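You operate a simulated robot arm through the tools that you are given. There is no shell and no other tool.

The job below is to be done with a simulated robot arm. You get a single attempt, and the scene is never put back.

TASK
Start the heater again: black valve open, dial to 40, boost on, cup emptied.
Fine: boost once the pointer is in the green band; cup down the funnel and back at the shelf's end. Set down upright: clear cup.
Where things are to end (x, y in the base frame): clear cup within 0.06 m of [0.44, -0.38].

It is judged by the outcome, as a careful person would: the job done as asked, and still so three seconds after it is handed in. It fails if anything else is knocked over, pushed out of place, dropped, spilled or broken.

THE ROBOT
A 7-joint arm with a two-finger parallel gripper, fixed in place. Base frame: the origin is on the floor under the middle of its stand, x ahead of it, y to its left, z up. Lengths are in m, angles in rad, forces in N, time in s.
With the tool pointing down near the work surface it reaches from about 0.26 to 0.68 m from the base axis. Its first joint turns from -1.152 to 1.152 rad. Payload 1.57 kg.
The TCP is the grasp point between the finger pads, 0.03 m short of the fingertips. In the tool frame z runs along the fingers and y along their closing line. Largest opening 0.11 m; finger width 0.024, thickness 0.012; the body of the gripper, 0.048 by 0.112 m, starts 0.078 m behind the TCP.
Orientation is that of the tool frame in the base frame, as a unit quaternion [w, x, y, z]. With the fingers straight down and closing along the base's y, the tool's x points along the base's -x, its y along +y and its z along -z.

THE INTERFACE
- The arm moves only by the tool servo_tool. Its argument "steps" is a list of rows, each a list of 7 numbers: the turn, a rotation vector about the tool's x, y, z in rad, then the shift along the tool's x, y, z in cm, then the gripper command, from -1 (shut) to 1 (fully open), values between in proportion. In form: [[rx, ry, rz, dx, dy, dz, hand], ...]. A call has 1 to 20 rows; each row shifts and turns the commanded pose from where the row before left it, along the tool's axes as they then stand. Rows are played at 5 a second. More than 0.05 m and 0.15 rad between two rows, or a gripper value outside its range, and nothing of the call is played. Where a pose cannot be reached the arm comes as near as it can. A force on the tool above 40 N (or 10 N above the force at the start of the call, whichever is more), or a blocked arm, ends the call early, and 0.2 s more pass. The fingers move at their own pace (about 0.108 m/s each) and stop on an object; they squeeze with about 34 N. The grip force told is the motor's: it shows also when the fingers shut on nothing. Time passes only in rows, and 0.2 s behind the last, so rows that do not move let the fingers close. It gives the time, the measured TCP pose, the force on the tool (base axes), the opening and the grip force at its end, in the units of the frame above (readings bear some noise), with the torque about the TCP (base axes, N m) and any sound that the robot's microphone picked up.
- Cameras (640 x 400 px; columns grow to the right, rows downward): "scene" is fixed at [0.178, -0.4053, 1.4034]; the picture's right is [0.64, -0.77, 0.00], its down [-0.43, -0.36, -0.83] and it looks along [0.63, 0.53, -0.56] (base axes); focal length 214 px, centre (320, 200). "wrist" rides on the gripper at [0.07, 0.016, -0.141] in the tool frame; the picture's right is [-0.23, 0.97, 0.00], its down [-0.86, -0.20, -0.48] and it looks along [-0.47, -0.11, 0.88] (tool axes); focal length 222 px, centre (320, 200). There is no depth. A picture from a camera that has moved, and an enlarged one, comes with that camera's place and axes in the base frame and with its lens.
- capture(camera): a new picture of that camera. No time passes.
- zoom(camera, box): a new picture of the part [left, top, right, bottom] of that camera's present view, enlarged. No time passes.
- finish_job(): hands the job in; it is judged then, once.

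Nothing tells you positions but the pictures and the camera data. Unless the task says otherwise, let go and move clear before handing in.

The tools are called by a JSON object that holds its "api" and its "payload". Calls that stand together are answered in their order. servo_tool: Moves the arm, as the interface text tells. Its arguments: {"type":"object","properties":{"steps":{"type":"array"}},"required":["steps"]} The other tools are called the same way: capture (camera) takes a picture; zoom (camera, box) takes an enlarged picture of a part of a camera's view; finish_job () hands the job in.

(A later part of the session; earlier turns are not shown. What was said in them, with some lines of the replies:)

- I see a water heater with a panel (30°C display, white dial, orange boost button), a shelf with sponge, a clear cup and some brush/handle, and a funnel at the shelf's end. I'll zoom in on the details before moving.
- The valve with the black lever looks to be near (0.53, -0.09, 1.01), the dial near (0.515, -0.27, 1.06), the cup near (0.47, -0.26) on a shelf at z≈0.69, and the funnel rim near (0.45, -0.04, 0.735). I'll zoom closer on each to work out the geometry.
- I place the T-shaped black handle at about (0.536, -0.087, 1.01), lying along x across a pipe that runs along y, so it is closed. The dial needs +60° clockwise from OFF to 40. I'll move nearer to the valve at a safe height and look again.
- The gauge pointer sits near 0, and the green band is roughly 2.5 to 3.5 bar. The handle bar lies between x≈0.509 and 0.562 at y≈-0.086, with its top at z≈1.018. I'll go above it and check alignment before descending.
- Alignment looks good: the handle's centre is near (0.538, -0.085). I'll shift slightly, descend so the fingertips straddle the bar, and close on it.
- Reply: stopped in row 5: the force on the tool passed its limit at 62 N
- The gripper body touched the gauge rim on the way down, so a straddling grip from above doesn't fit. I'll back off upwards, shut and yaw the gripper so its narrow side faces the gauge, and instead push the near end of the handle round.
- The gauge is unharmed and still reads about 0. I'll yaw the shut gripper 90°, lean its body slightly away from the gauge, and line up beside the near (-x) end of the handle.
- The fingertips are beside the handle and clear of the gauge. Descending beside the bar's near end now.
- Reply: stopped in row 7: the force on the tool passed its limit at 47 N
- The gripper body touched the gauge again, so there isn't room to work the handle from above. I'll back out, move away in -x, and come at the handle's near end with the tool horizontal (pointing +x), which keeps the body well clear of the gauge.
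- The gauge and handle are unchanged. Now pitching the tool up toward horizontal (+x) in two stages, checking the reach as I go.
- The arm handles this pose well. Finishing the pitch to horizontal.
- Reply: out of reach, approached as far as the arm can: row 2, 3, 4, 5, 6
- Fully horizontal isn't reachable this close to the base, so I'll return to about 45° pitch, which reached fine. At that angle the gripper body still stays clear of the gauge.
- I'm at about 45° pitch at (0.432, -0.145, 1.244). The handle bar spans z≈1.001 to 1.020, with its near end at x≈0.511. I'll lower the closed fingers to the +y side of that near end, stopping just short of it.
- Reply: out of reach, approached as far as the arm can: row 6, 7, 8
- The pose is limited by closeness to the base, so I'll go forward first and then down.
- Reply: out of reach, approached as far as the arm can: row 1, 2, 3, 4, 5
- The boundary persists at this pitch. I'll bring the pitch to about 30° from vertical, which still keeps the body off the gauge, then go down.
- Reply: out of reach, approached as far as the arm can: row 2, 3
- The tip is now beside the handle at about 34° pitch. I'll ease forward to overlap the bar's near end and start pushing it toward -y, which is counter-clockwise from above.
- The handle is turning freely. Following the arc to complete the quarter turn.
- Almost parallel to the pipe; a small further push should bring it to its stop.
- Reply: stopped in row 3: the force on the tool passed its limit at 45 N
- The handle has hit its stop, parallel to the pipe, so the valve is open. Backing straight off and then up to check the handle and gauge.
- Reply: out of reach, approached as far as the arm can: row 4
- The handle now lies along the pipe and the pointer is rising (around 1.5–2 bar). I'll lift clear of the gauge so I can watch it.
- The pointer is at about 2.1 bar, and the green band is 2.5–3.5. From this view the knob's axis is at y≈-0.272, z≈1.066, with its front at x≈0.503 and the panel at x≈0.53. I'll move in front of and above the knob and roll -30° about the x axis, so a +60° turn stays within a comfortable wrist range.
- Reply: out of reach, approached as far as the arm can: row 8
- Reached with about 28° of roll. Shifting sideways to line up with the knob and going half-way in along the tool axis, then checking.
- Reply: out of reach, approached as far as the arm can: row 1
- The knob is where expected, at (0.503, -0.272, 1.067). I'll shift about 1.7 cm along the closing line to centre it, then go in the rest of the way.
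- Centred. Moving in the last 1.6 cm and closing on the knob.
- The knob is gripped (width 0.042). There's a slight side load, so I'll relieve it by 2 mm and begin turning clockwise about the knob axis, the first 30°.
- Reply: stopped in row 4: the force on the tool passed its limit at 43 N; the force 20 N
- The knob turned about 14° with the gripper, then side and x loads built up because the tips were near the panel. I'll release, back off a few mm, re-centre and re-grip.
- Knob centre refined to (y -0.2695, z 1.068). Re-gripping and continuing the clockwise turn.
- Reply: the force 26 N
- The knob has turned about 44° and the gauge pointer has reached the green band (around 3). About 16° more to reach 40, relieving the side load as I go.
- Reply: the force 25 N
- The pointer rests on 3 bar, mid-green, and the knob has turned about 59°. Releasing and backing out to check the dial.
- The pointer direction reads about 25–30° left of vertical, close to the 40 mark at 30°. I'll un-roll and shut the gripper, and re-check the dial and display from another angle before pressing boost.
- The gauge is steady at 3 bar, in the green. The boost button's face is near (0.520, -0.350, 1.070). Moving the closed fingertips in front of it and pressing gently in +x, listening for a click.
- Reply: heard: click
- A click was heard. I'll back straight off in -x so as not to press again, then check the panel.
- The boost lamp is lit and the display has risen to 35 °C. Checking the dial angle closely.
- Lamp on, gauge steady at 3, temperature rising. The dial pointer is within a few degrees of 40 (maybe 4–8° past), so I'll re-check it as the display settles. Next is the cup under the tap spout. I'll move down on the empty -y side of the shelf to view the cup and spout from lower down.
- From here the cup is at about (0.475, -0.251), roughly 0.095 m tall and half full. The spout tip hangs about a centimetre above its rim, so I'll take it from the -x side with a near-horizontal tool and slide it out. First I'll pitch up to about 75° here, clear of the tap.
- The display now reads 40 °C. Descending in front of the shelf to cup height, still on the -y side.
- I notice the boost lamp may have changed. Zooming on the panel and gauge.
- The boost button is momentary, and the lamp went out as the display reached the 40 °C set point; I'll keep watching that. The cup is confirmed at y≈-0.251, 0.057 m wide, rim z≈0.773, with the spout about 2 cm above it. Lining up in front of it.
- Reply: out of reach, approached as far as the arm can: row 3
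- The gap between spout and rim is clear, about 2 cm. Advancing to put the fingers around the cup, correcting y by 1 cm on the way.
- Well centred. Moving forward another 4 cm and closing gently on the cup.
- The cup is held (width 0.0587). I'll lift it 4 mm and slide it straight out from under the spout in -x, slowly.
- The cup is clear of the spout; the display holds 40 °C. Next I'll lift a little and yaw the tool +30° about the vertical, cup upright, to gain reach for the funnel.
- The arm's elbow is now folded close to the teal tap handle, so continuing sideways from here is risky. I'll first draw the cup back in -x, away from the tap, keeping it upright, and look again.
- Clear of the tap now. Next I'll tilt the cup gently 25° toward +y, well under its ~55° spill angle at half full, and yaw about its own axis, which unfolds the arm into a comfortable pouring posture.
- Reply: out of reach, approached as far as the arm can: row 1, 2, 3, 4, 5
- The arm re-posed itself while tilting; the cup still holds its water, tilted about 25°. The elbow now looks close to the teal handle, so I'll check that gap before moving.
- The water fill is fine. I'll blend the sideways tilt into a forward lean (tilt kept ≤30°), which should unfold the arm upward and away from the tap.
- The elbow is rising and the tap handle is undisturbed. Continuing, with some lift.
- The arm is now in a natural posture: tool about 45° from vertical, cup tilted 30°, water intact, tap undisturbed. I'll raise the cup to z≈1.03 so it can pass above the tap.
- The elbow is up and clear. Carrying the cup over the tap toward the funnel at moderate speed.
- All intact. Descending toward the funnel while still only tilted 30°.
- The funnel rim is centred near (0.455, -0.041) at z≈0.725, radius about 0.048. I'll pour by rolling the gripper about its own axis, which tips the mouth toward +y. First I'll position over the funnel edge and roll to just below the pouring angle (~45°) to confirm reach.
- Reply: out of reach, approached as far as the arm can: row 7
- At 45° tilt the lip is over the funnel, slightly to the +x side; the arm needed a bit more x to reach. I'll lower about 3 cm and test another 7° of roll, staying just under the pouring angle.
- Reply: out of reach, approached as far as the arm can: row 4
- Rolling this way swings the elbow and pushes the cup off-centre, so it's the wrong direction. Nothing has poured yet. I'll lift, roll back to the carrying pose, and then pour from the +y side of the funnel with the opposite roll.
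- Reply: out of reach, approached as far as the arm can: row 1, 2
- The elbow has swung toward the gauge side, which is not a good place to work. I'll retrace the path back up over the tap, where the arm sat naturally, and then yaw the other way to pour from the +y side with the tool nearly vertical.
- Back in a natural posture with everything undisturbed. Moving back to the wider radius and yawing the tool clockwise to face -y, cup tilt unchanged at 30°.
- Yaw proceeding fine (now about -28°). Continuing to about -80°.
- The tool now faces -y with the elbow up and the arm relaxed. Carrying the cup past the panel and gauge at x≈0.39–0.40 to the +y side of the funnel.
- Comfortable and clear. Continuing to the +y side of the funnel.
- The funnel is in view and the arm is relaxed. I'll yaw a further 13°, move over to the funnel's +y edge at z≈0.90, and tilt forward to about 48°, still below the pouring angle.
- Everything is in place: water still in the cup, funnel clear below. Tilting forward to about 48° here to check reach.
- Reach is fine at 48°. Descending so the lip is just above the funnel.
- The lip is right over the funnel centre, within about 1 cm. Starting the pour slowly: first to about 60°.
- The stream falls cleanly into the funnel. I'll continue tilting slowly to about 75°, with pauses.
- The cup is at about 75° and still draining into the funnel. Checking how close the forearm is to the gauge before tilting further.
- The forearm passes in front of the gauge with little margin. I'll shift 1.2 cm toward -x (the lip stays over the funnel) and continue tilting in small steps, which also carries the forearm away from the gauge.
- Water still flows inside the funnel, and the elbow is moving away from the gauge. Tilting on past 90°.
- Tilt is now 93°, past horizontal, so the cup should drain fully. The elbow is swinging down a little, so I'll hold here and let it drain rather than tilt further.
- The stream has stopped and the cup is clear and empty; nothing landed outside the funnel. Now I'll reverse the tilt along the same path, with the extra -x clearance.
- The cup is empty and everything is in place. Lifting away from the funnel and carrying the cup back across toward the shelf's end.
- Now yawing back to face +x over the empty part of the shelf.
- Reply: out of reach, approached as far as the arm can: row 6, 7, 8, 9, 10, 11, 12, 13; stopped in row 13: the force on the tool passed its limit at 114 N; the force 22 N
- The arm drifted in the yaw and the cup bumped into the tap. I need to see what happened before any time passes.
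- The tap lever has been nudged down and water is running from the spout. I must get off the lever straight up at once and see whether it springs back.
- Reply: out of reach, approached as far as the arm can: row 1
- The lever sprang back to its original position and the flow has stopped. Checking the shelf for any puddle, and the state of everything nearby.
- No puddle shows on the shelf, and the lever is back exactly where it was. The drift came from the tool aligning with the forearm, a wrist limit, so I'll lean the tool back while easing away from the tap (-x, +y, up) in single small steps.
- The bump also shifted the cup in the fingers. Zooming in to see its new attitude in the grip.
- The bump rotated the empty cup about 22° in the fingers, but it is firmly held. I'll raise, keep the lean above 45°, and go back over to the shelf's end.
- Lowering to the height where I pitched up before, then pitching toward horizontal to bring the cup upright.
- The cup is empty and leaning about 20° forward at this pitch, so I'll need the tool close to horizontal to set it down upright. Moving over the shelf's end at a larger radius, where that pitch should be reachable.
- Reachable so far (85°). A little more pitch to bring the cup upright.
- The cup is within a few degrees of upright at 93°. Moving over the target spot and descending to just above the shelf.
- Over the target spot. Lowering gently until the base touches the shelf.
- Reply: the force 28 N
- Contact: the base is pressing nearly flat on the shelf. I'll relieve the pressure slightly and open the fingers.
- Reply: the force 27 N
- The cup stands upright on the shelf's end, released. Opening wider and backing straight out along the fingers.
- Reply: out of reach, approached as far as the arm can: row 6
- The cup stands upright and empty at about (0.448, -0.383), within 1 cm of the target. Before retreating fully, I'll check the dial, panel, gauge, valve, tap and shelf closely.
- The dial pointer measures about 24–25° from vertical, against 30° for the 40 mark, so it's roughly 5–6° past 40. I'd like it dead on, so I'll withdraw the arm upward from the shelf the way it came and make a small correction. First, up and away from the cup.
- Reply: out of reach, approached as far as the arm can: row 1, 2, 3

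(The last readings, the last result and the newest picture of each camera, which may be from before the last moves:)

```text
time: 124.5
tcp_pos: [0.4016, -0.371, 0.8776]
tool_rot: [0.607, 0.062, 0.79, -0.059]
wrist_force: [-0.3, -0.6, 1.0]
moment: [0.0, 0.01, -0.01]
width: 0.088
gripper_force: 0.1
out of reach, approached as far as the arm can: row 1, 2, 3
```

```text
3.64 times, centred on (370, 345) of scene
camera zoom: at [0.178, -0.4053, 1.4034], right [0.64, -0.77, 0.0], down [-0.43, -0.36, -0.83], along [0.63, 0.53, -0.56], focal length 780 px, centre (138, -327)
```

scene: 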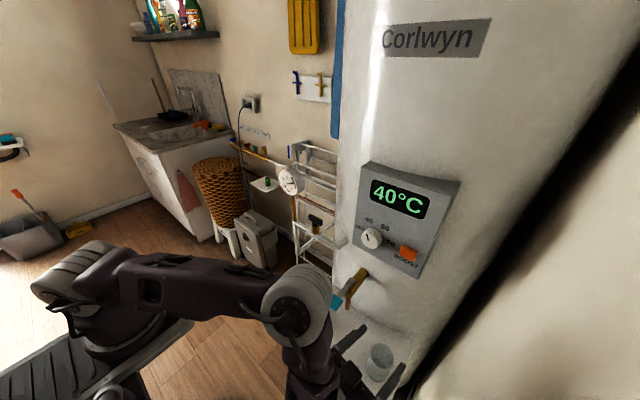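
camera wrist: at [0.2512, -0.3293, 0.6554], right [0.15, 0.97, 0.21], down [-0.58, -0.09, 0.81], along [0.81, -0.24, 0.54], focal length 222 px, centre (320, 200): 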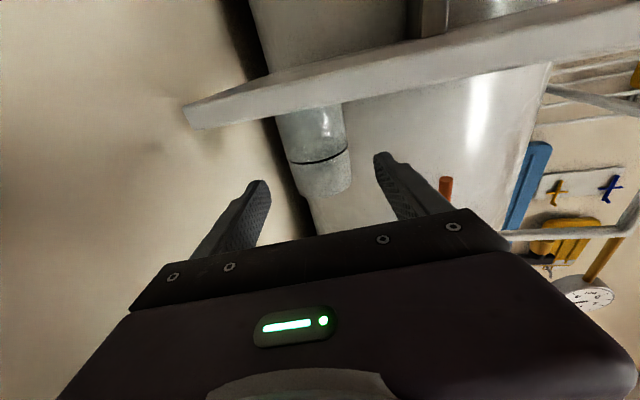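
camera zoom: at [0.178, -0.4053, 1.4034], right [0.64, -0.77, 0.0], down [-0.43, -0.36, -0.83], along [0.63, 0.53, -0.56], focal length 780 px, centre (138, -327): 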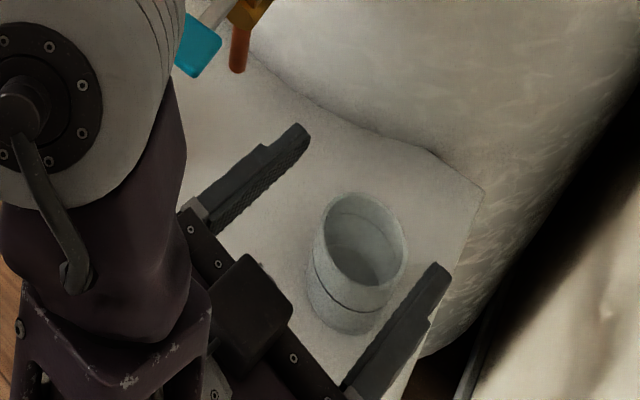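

The cup is undisturbed. Continuing the retreat to the natural elbow-up posture.

{"api": "servo_tool", "payload": {"steps": [[0, 0, 0, -2.2, 0.97, -1.82, 0.6], [0, 0, 0, -2.2, 0.97, -1.82, 0.4], [0, 0, 0, -2.2, 0.97, -1.82, 0.2], [-0.0821, 0, -0.022, 0, 0, 0, 0.2], [-0.0821, 0, -0.022, 0, 0, 0, 0.2], [0, 0.13, 0, 0, 0, 0, 0.2], [0, 0.13, 0, 0, 0, 0, 0.2], [0, 0.13, 0, 0, 0, 0, 0.2], [0, 0.13, 0, 0, 0, 0, 0.2], [0, 0, 0, 0, 0, 0, 0.2]]}}

{"api": "capture", "payload": {"camera": "scene"}}

{"api": "capture", "payload": {"camera": "wrist"}}

```text
time: 126.7
tcp_pos: [0.3705, -0.3356, 0.9546]
tool_rot: [0.383, -0.004, 0.924, -0.008]
wrist_force: [-0.2, -0.2, -0.7]
moment: [0.0, 0.04, 0.02]
width: 0.066
gripper_force: 0.0
```

```text
taken
```

scene: 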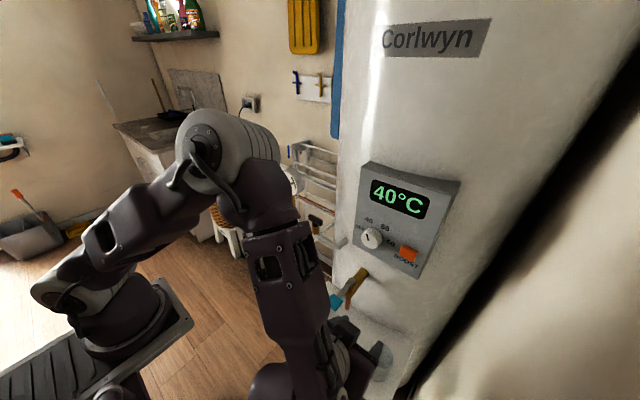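

```text
taken
camera wrist: at [0.2223, -0.3186, 1.0055], right [0.16, 0.98, 0.14], down [0.26, -0.18, 0.95], along [0.95, -0.11, -0.29], focal length 222 px, centre (320, 200)
```

wrist: 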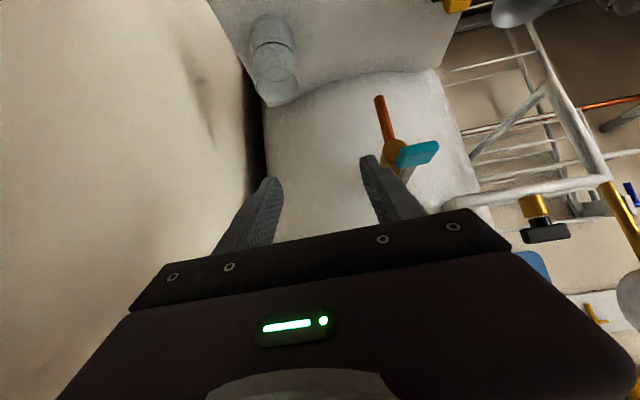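

Raising to panel height and setting the same pitch as before for the dial.

{"api": "servo_tool", "payload": {"steps": [[0, 0, 0, -2.6, 1.0, -2.12, 0.2], [0, 0, 0, -2.6, 1.0, -2.12, 0.2], [0, 0, 0, -2.6, 1.0, -2.12, 0.2], [0, 0, 0, -2.6, 1.0, -2.12, 0.2], [0, 0, 0, -2.6, 1.0, -2.12, 0.2], [0, 0, 0, -2.6, 1.0, -2.12, 0.2], [0, 0.095, 0, 0, 0, 0, 0.2], [0, 0.095, 0, 0, 0, 0, 0.2], [0, 0, 0, 0, 0, 0, 0.2]]}}

{"api": "capture", "payload": {"camera": "wrist"}}

{"api": "zoom", "payload": {"camera": "wrist", "box": [240, 60, 440, 220]}}

```text
time: 128.7
tcp_pos: [0.3915, -0.2731, 1.1539]
tool_rot: [0.296, -0.003, 0.955, -0.008]
wrist_force: [0.0, 0.6, -0.1]
moment: [0.02, -0.03, 0.03]
width: 0.066
gripper_force: 0.0
```

```text
taken
camera wrist: at [0.2544, -0.2546, 1.231], right [0.19, 0.98, 0.11], down [0.44, -0.18, 0.88], along [0.88, -0.12, -0.46], focal length 222 px, centre (320, 200)
```

wrist: 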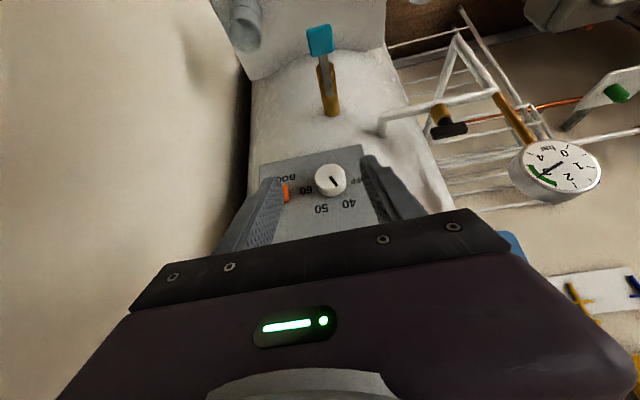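

```text
2.50 times, centred on (340, 140) of wrist
camera zoom: at [0.2544, -0.2546, 1.231], right [0.19, 0.98, 0.11], down [0.44, -0.18, 0.88], along [0.88, -0.12, -0.46], focal length 555 px, centre (270, 350)
```

zoom: 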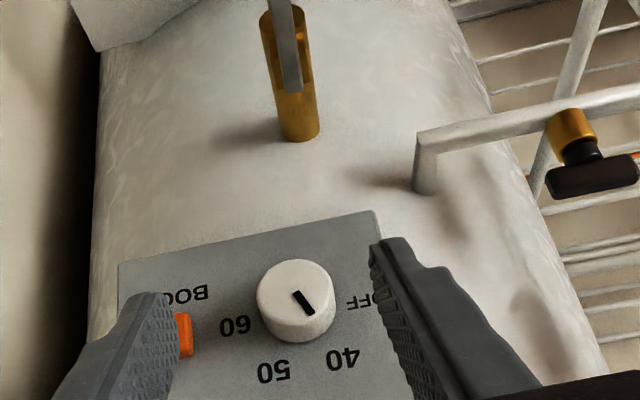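

This gives a good view of the dial. Zooming to measure the pointer angle directly against the labels.

{"api": "zoom", "payload": {"camera": "wrist", "box": [300, 150, 370, 215]}}

```text
6.15 times, centred on (335, 182) of wrist
camera zoom: at [0.2544, -0.2546, 1.231], right [0.19, 0.98, 0.11], down [0.44, -0.18, 0.88], along [0.88, -0.12, -0.46], focal length 1367 px, centre (228, 308)
```

zoom: 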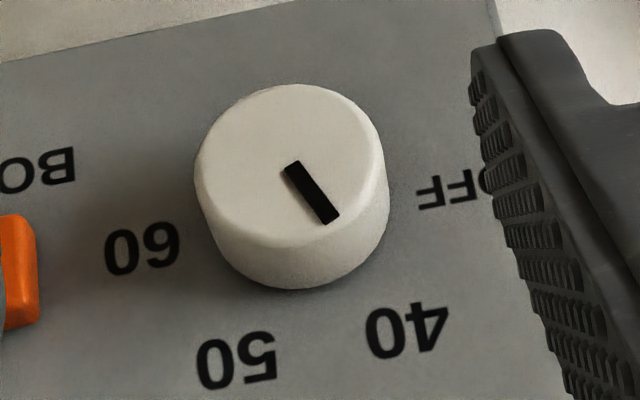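

The pointer reads about 24° from vertical versus 30° for 40, confirming it's about 6° past. Approaching the knob again along the tool axis with a partly open gripper.

{"api": "servo_tool", "payload": {"steps": [[0, 0, 0, -2.18, 0.15, 1.5, 0.2], [0, 0, 0, -2.18, 0.15, 1.5, 0.2], [0, 0, 0, 0, 0, 2.2, 0.2], [0, 0, 0, 0, 0, 2.2, 0.2], [0, 0, 0, 0, 0, 1.6, 0.2], [0, 0, 0, 0, 0, 0, 0.2]]}}

{"api": "zoom", "payload": {"camera": "wrist", "box": [240, 80, 440, 240]}}

{"api": "zoom", "payload": {"camera": "scene", "box": [320, 150, 440, 280]}}

```text
time: 130.1
tcp_pos: [0.4788, -0.2685, 1.1046]
tool_rot: [0.295, -0.003, 0.956, -0.008]
wrist_force: [-0.5, 0.2, 0.5]
moment: [0.01, 0.02, 0.01]
width: 0.0659
gripper_force: 0.0
```

```text
2.50 times, centred on (340, 160) of wrist
camera zoom: at [0.3413, -0.2513, 1.1824], right [0.19, 0.98, 0.11], down [0.44, -0.18, 0.88], along [0.88, -0.12, -0.46], focal length 555 px, centre (270, 300)
```

zoom: 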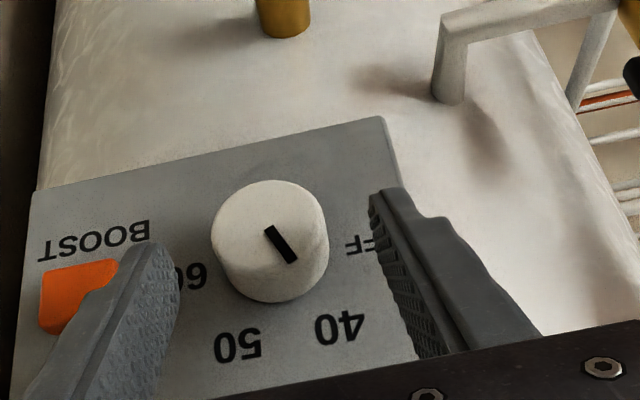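

```text
3.08 times, centred on (380, 215) of scene
camera zoom: at [0.178, -0.4053, 1.4034], right [0.64, -0.77, 0.0], down [-0.43, -0.36, -0.83], along [0.63, 0.53, -0.56], focal length 660 px, centre (135, 154)
```

zoom: 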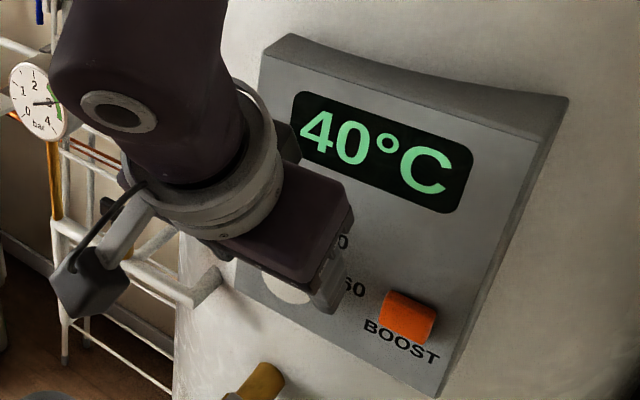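

Well centred. Moving in, gripping, and turning back about 6°.

{"api": "servo_tool", "payload": {"steps": [[0, 0, 0, 0.02, -0.12, 1.38, 0.2], [0, 0, 0, 0.02, -0.12, 1.38, 0.2], [0, 0, 0, 0, 0, 0, 0.0], [0, 0, 0, 0, 0, 0, -0.4], [0, 0, 0, 0, 0, 0, -0.6], [0, 0, 0, 0, 0, 0, -0.6]]}}

{"api": "zoom", "payload": {"camera": "wrist", "box": [240, 80, 440, 240]}}

```text
time: 131.5
tcp_pos: [0.4947, -0.2708, 1.0807]
tool_rot: [0.295, -0.002, 0.955, -0.007]
wrist_force: [-0.2, 9.5, -3.1]
moment: [0.13, -0.05, -0.28]
width: 0.0412
gripper_force: 44.7
```

```text
2.50 times, centred on (340, 160) of wrist
camera zoom: at [0.3573, -0.2536, 1.1585], right [0.19, 0.98, 0.11], down [0.44, -0.18, 0.88], along [0.88, -0.11, -0.46], focal length 555 px, centre (270, 300)
```

zoom: 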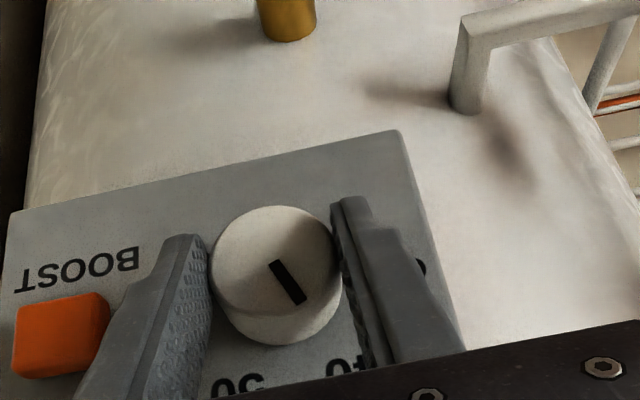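

{"api": "servo_tool", "payload": {"steps": [[0.0412, 0, -0.0283, 0, 0.12, 0, -0.6], [0.0412, 0, -0.0283, 0, 0.12, 0, -0.6], [0, 0, 0, 0, 0, 0, -0.6], [0, 0, 0, 0, 0, 0, -0.6]]}}

{"api": "zoom", "payload": {"camera": "wrist", "box": [240, 80, 440, 240]}}

```text
time: 132.5
tcp_pos: [0.4937, -0.2687, 1.0795]
tool_rot: [0.295, -0.018, 0.954, -0.056]
wrist_force: [8.1, 3.0, -8.4]
moment: [0.08, -0.12, -0.45]
width: 0.0415
gripper_force: 44.7
```

```text
2.50 times, centred on (340, 160) of wrist
camera zoom: at [0.3572, -0.2442, 1.1561], right [0.19, 0.98, 0.01], down [0.44, -0.09, 0.89], along [0.88, -0.16, -0.45], focal length 555 px, centre (270, 300)
```

zoom: 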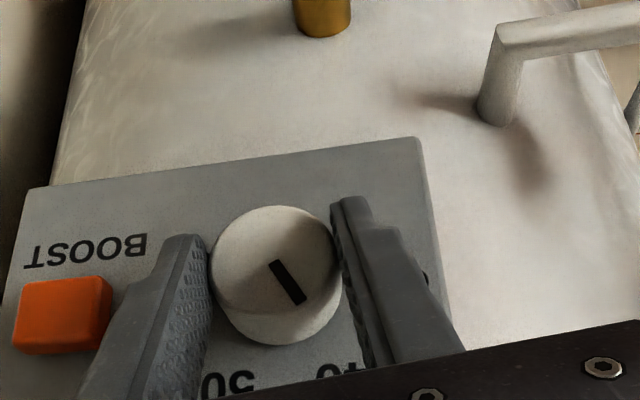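

The knob turned back about 6° with the gripper; the pointer now measures about 30°, right on 40. Releasing and backing out.

{"api": "servo_tool", "payload": {"steps": [[0, 0, 0, 0, 0, 0, 0.0], [0, 0, 0, 0, 0, 0, 0.2], [0, 0, 0, 0, 0, -1.5, 0.2], [0, 0, 0, 0, 0, -2.5, 0.2], [0, 0, 0, 0, 0, -3.0, 0.2], [0, 0, 0, 0, 0, -3.0, 0.2], [0, 0, 0, 0, 0, 0, 0.2]]}}

{"api": "capture", "payload": {"camera": "wrist"}}

{"api": "zoom", "payload": {"camera": "wrist", "box": [290, 130, 390, 225]}}

```text
time: 134.1
tcp_pos: [0.4379, -0.26, 1.1605]
tool_rot: [0.294, -0.018, 0.954, -0.055]
wrist_force: [0.2, -0.5, 0.0]
moment: [0.01, 0.0, 0.01]
width: 0.0661
gripper_force: 0.0
```

```text
taken
camera wrist: at [0.3, -0.2351, 1.2364], right [0.19, 0.98, 0.01], down [0.44, -0.09, 0.89], along [0.88, -0.16, -0.45], focal length 222 px, centre (320, 200)
```

wrist: 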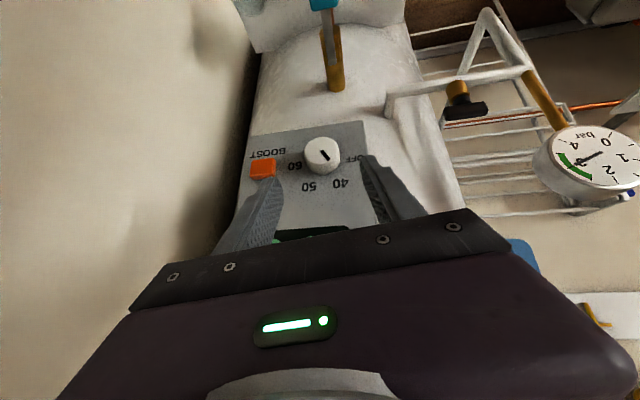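

```text
4.21 times, centred on (340, 178) of wrist
camera zoom: at [0.3, -0.2351, 1.2364], right [0.19, 0.98, 0.01], down [0.44, -0.09, 0.89], along [0.88, -0.16, -0.45], focal length 935 px, centre (236, 295)
```

zoom: 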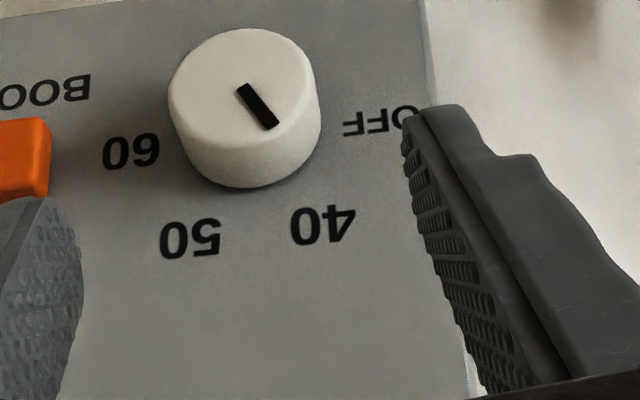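

The pointer lines up with 40 (within about 3°). Retreating clear of the panel to inspect everything one last time.

{"api": "servo_tool", "payload": {"steps": [[0, 0, 0, 1.06, 2.3, -2.88, 0.2], [0, 0, 0, 1.06, 2.3, -2.88, 0.2], [0, 0, 0, 1.06, 2.3, -2.88, 0.2], [0, 0, 0, 1.06, 2.3, -2.88, 0.2], [0, 0, 0, 0, 0, 0, 0.2]]}}

{"api": "capture", "payload": {"camera": "scene"}}

{"api": "zoom", "payload": {"camera": "scene", "box": [350, 155, 450, 275]}}

{"api": "zoom", "payload": {"camera": "scene", "box": [270, 260, 430, 400]}}

{"api": "capture", "payload": {"camera": "wrist"}}

```text
time: 135.3
tcp_pos: [0.3351, -0.1601, 1.221]
tool_rot: [0.294, -0.018, 0.954, -0.055]
wrist_force: [0.5, 0.5, 0.7]
moment: [-0.01, 0.01, 0.01]
width: 0.0663
gripper_force: 0.0
```

```text
taken
```

scene: 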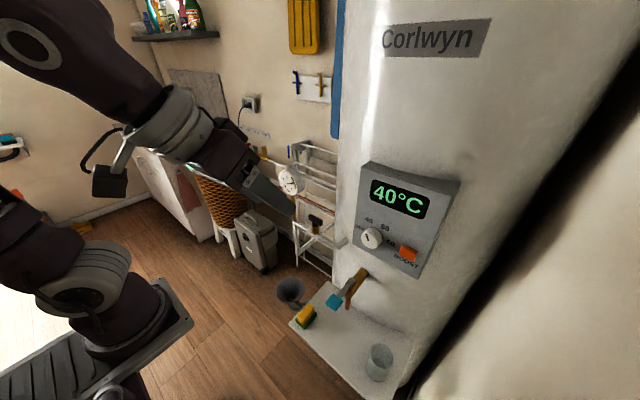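

```text
3.33 times, centred on (400, 215) of scene
camera zoom: at [0.178, -0.4053, 1.4034], right [0.64, -0.77, 0.0], down [-0.43, -0.36, -0.83], along [0.63, 0.53, -0.56], focal length 715 px, centre (53, 150)
```

zoom: 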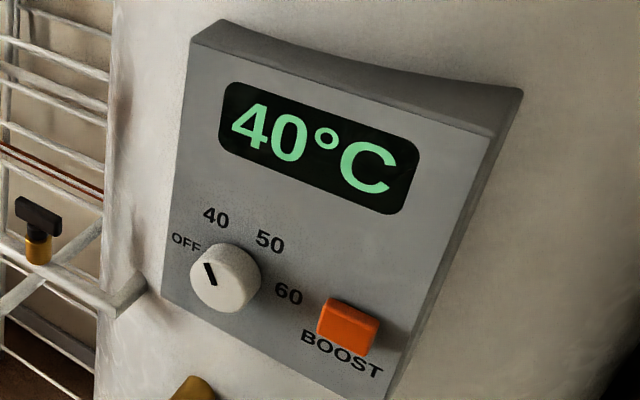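

```text
2.86 times, centred on (350, 330) of scene
camera zoom: at [0.178, -0.4053, 1.4034], right [0.64, -0.77, 0.0], down [-0.43, -0.36, -0.83], along [0.63, 0.53, -0.56], focal length 613 px, centre (234, -171)
```

zoom: 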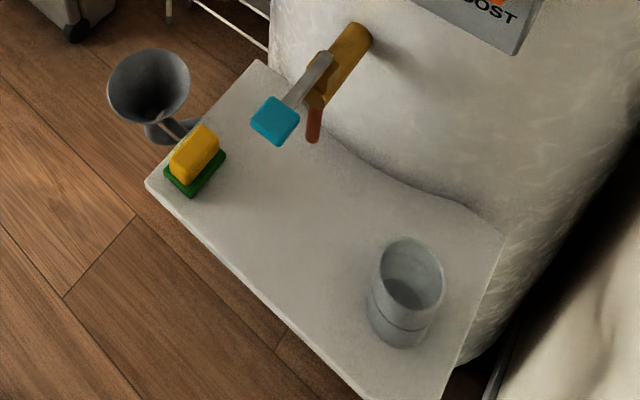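

```text
taken
camera wrist: at [0.199, -0.1344, 1.2974], right [0.19, 0.98, 0.01], down [0.44, -0.1, 0.89], along [0.88, -0.16, -0.45], focal length 222 px, centre (320, 200)
```

wrist: 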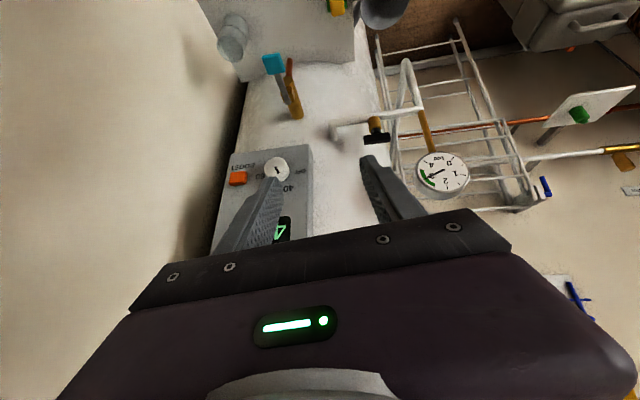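

Everything checks out: the black valve lies along its pipe (open), the gauge is steady at 3 bar in the green, the dial is on 40, and boost was pressed in the green with a click and lamp. The display climbed to 40 °C and has held there. The empty cup stands upright at the shelf's end near (0.448, -0.383), and the arm is clear, so I'm handing in.

{"api": "finish_job", "payload": {}}

```text
The job is handed in.
```

The heater is running again and I've handed the job in. On the way back from pouring I knocked the tap, and a little water ran from it.

- **Black valve:** turned a quarter turn to its stop, so its handle now lies along the pipe. The gauge rose and has held at about 3 bar, in the green band.
- **Dial:** set to 40. My first turn left it about 6° past the mark, so I went back at the end and corrected it to within about 3°.
- **Boost:** pressed once, with the pointer in the green. It clicked and its lamp lit, and the display climbed from 30 to 40 °C and has stayed there. The lamp went out about when the display reached 40. I took that as the boost finishing and did not press it again, in case a second press switched it off.
- **Cup:** emptied down the funnel with no splash that I could see, then set down upright at about (0.448, -0.383), roughly 1 cm from the target.

These things did not go cleanly:

- **Tap bumped:** carrying the empty cup back, the arm drifted and pressed the tap lever. Water ran from the spout for under a second at most. The lever sprang back to where it was and the flow stopped. I saw no puddle on the shelf, but a few drops may have landed there.
- **Cup shifted in the grip:** the same bump turned the empty cup about 20° in the fingers. I straightened it before setting it down.
- **Gauge touched:** my first two attempts at the valve brushed the gauge rim. It did not move and it reads normally.
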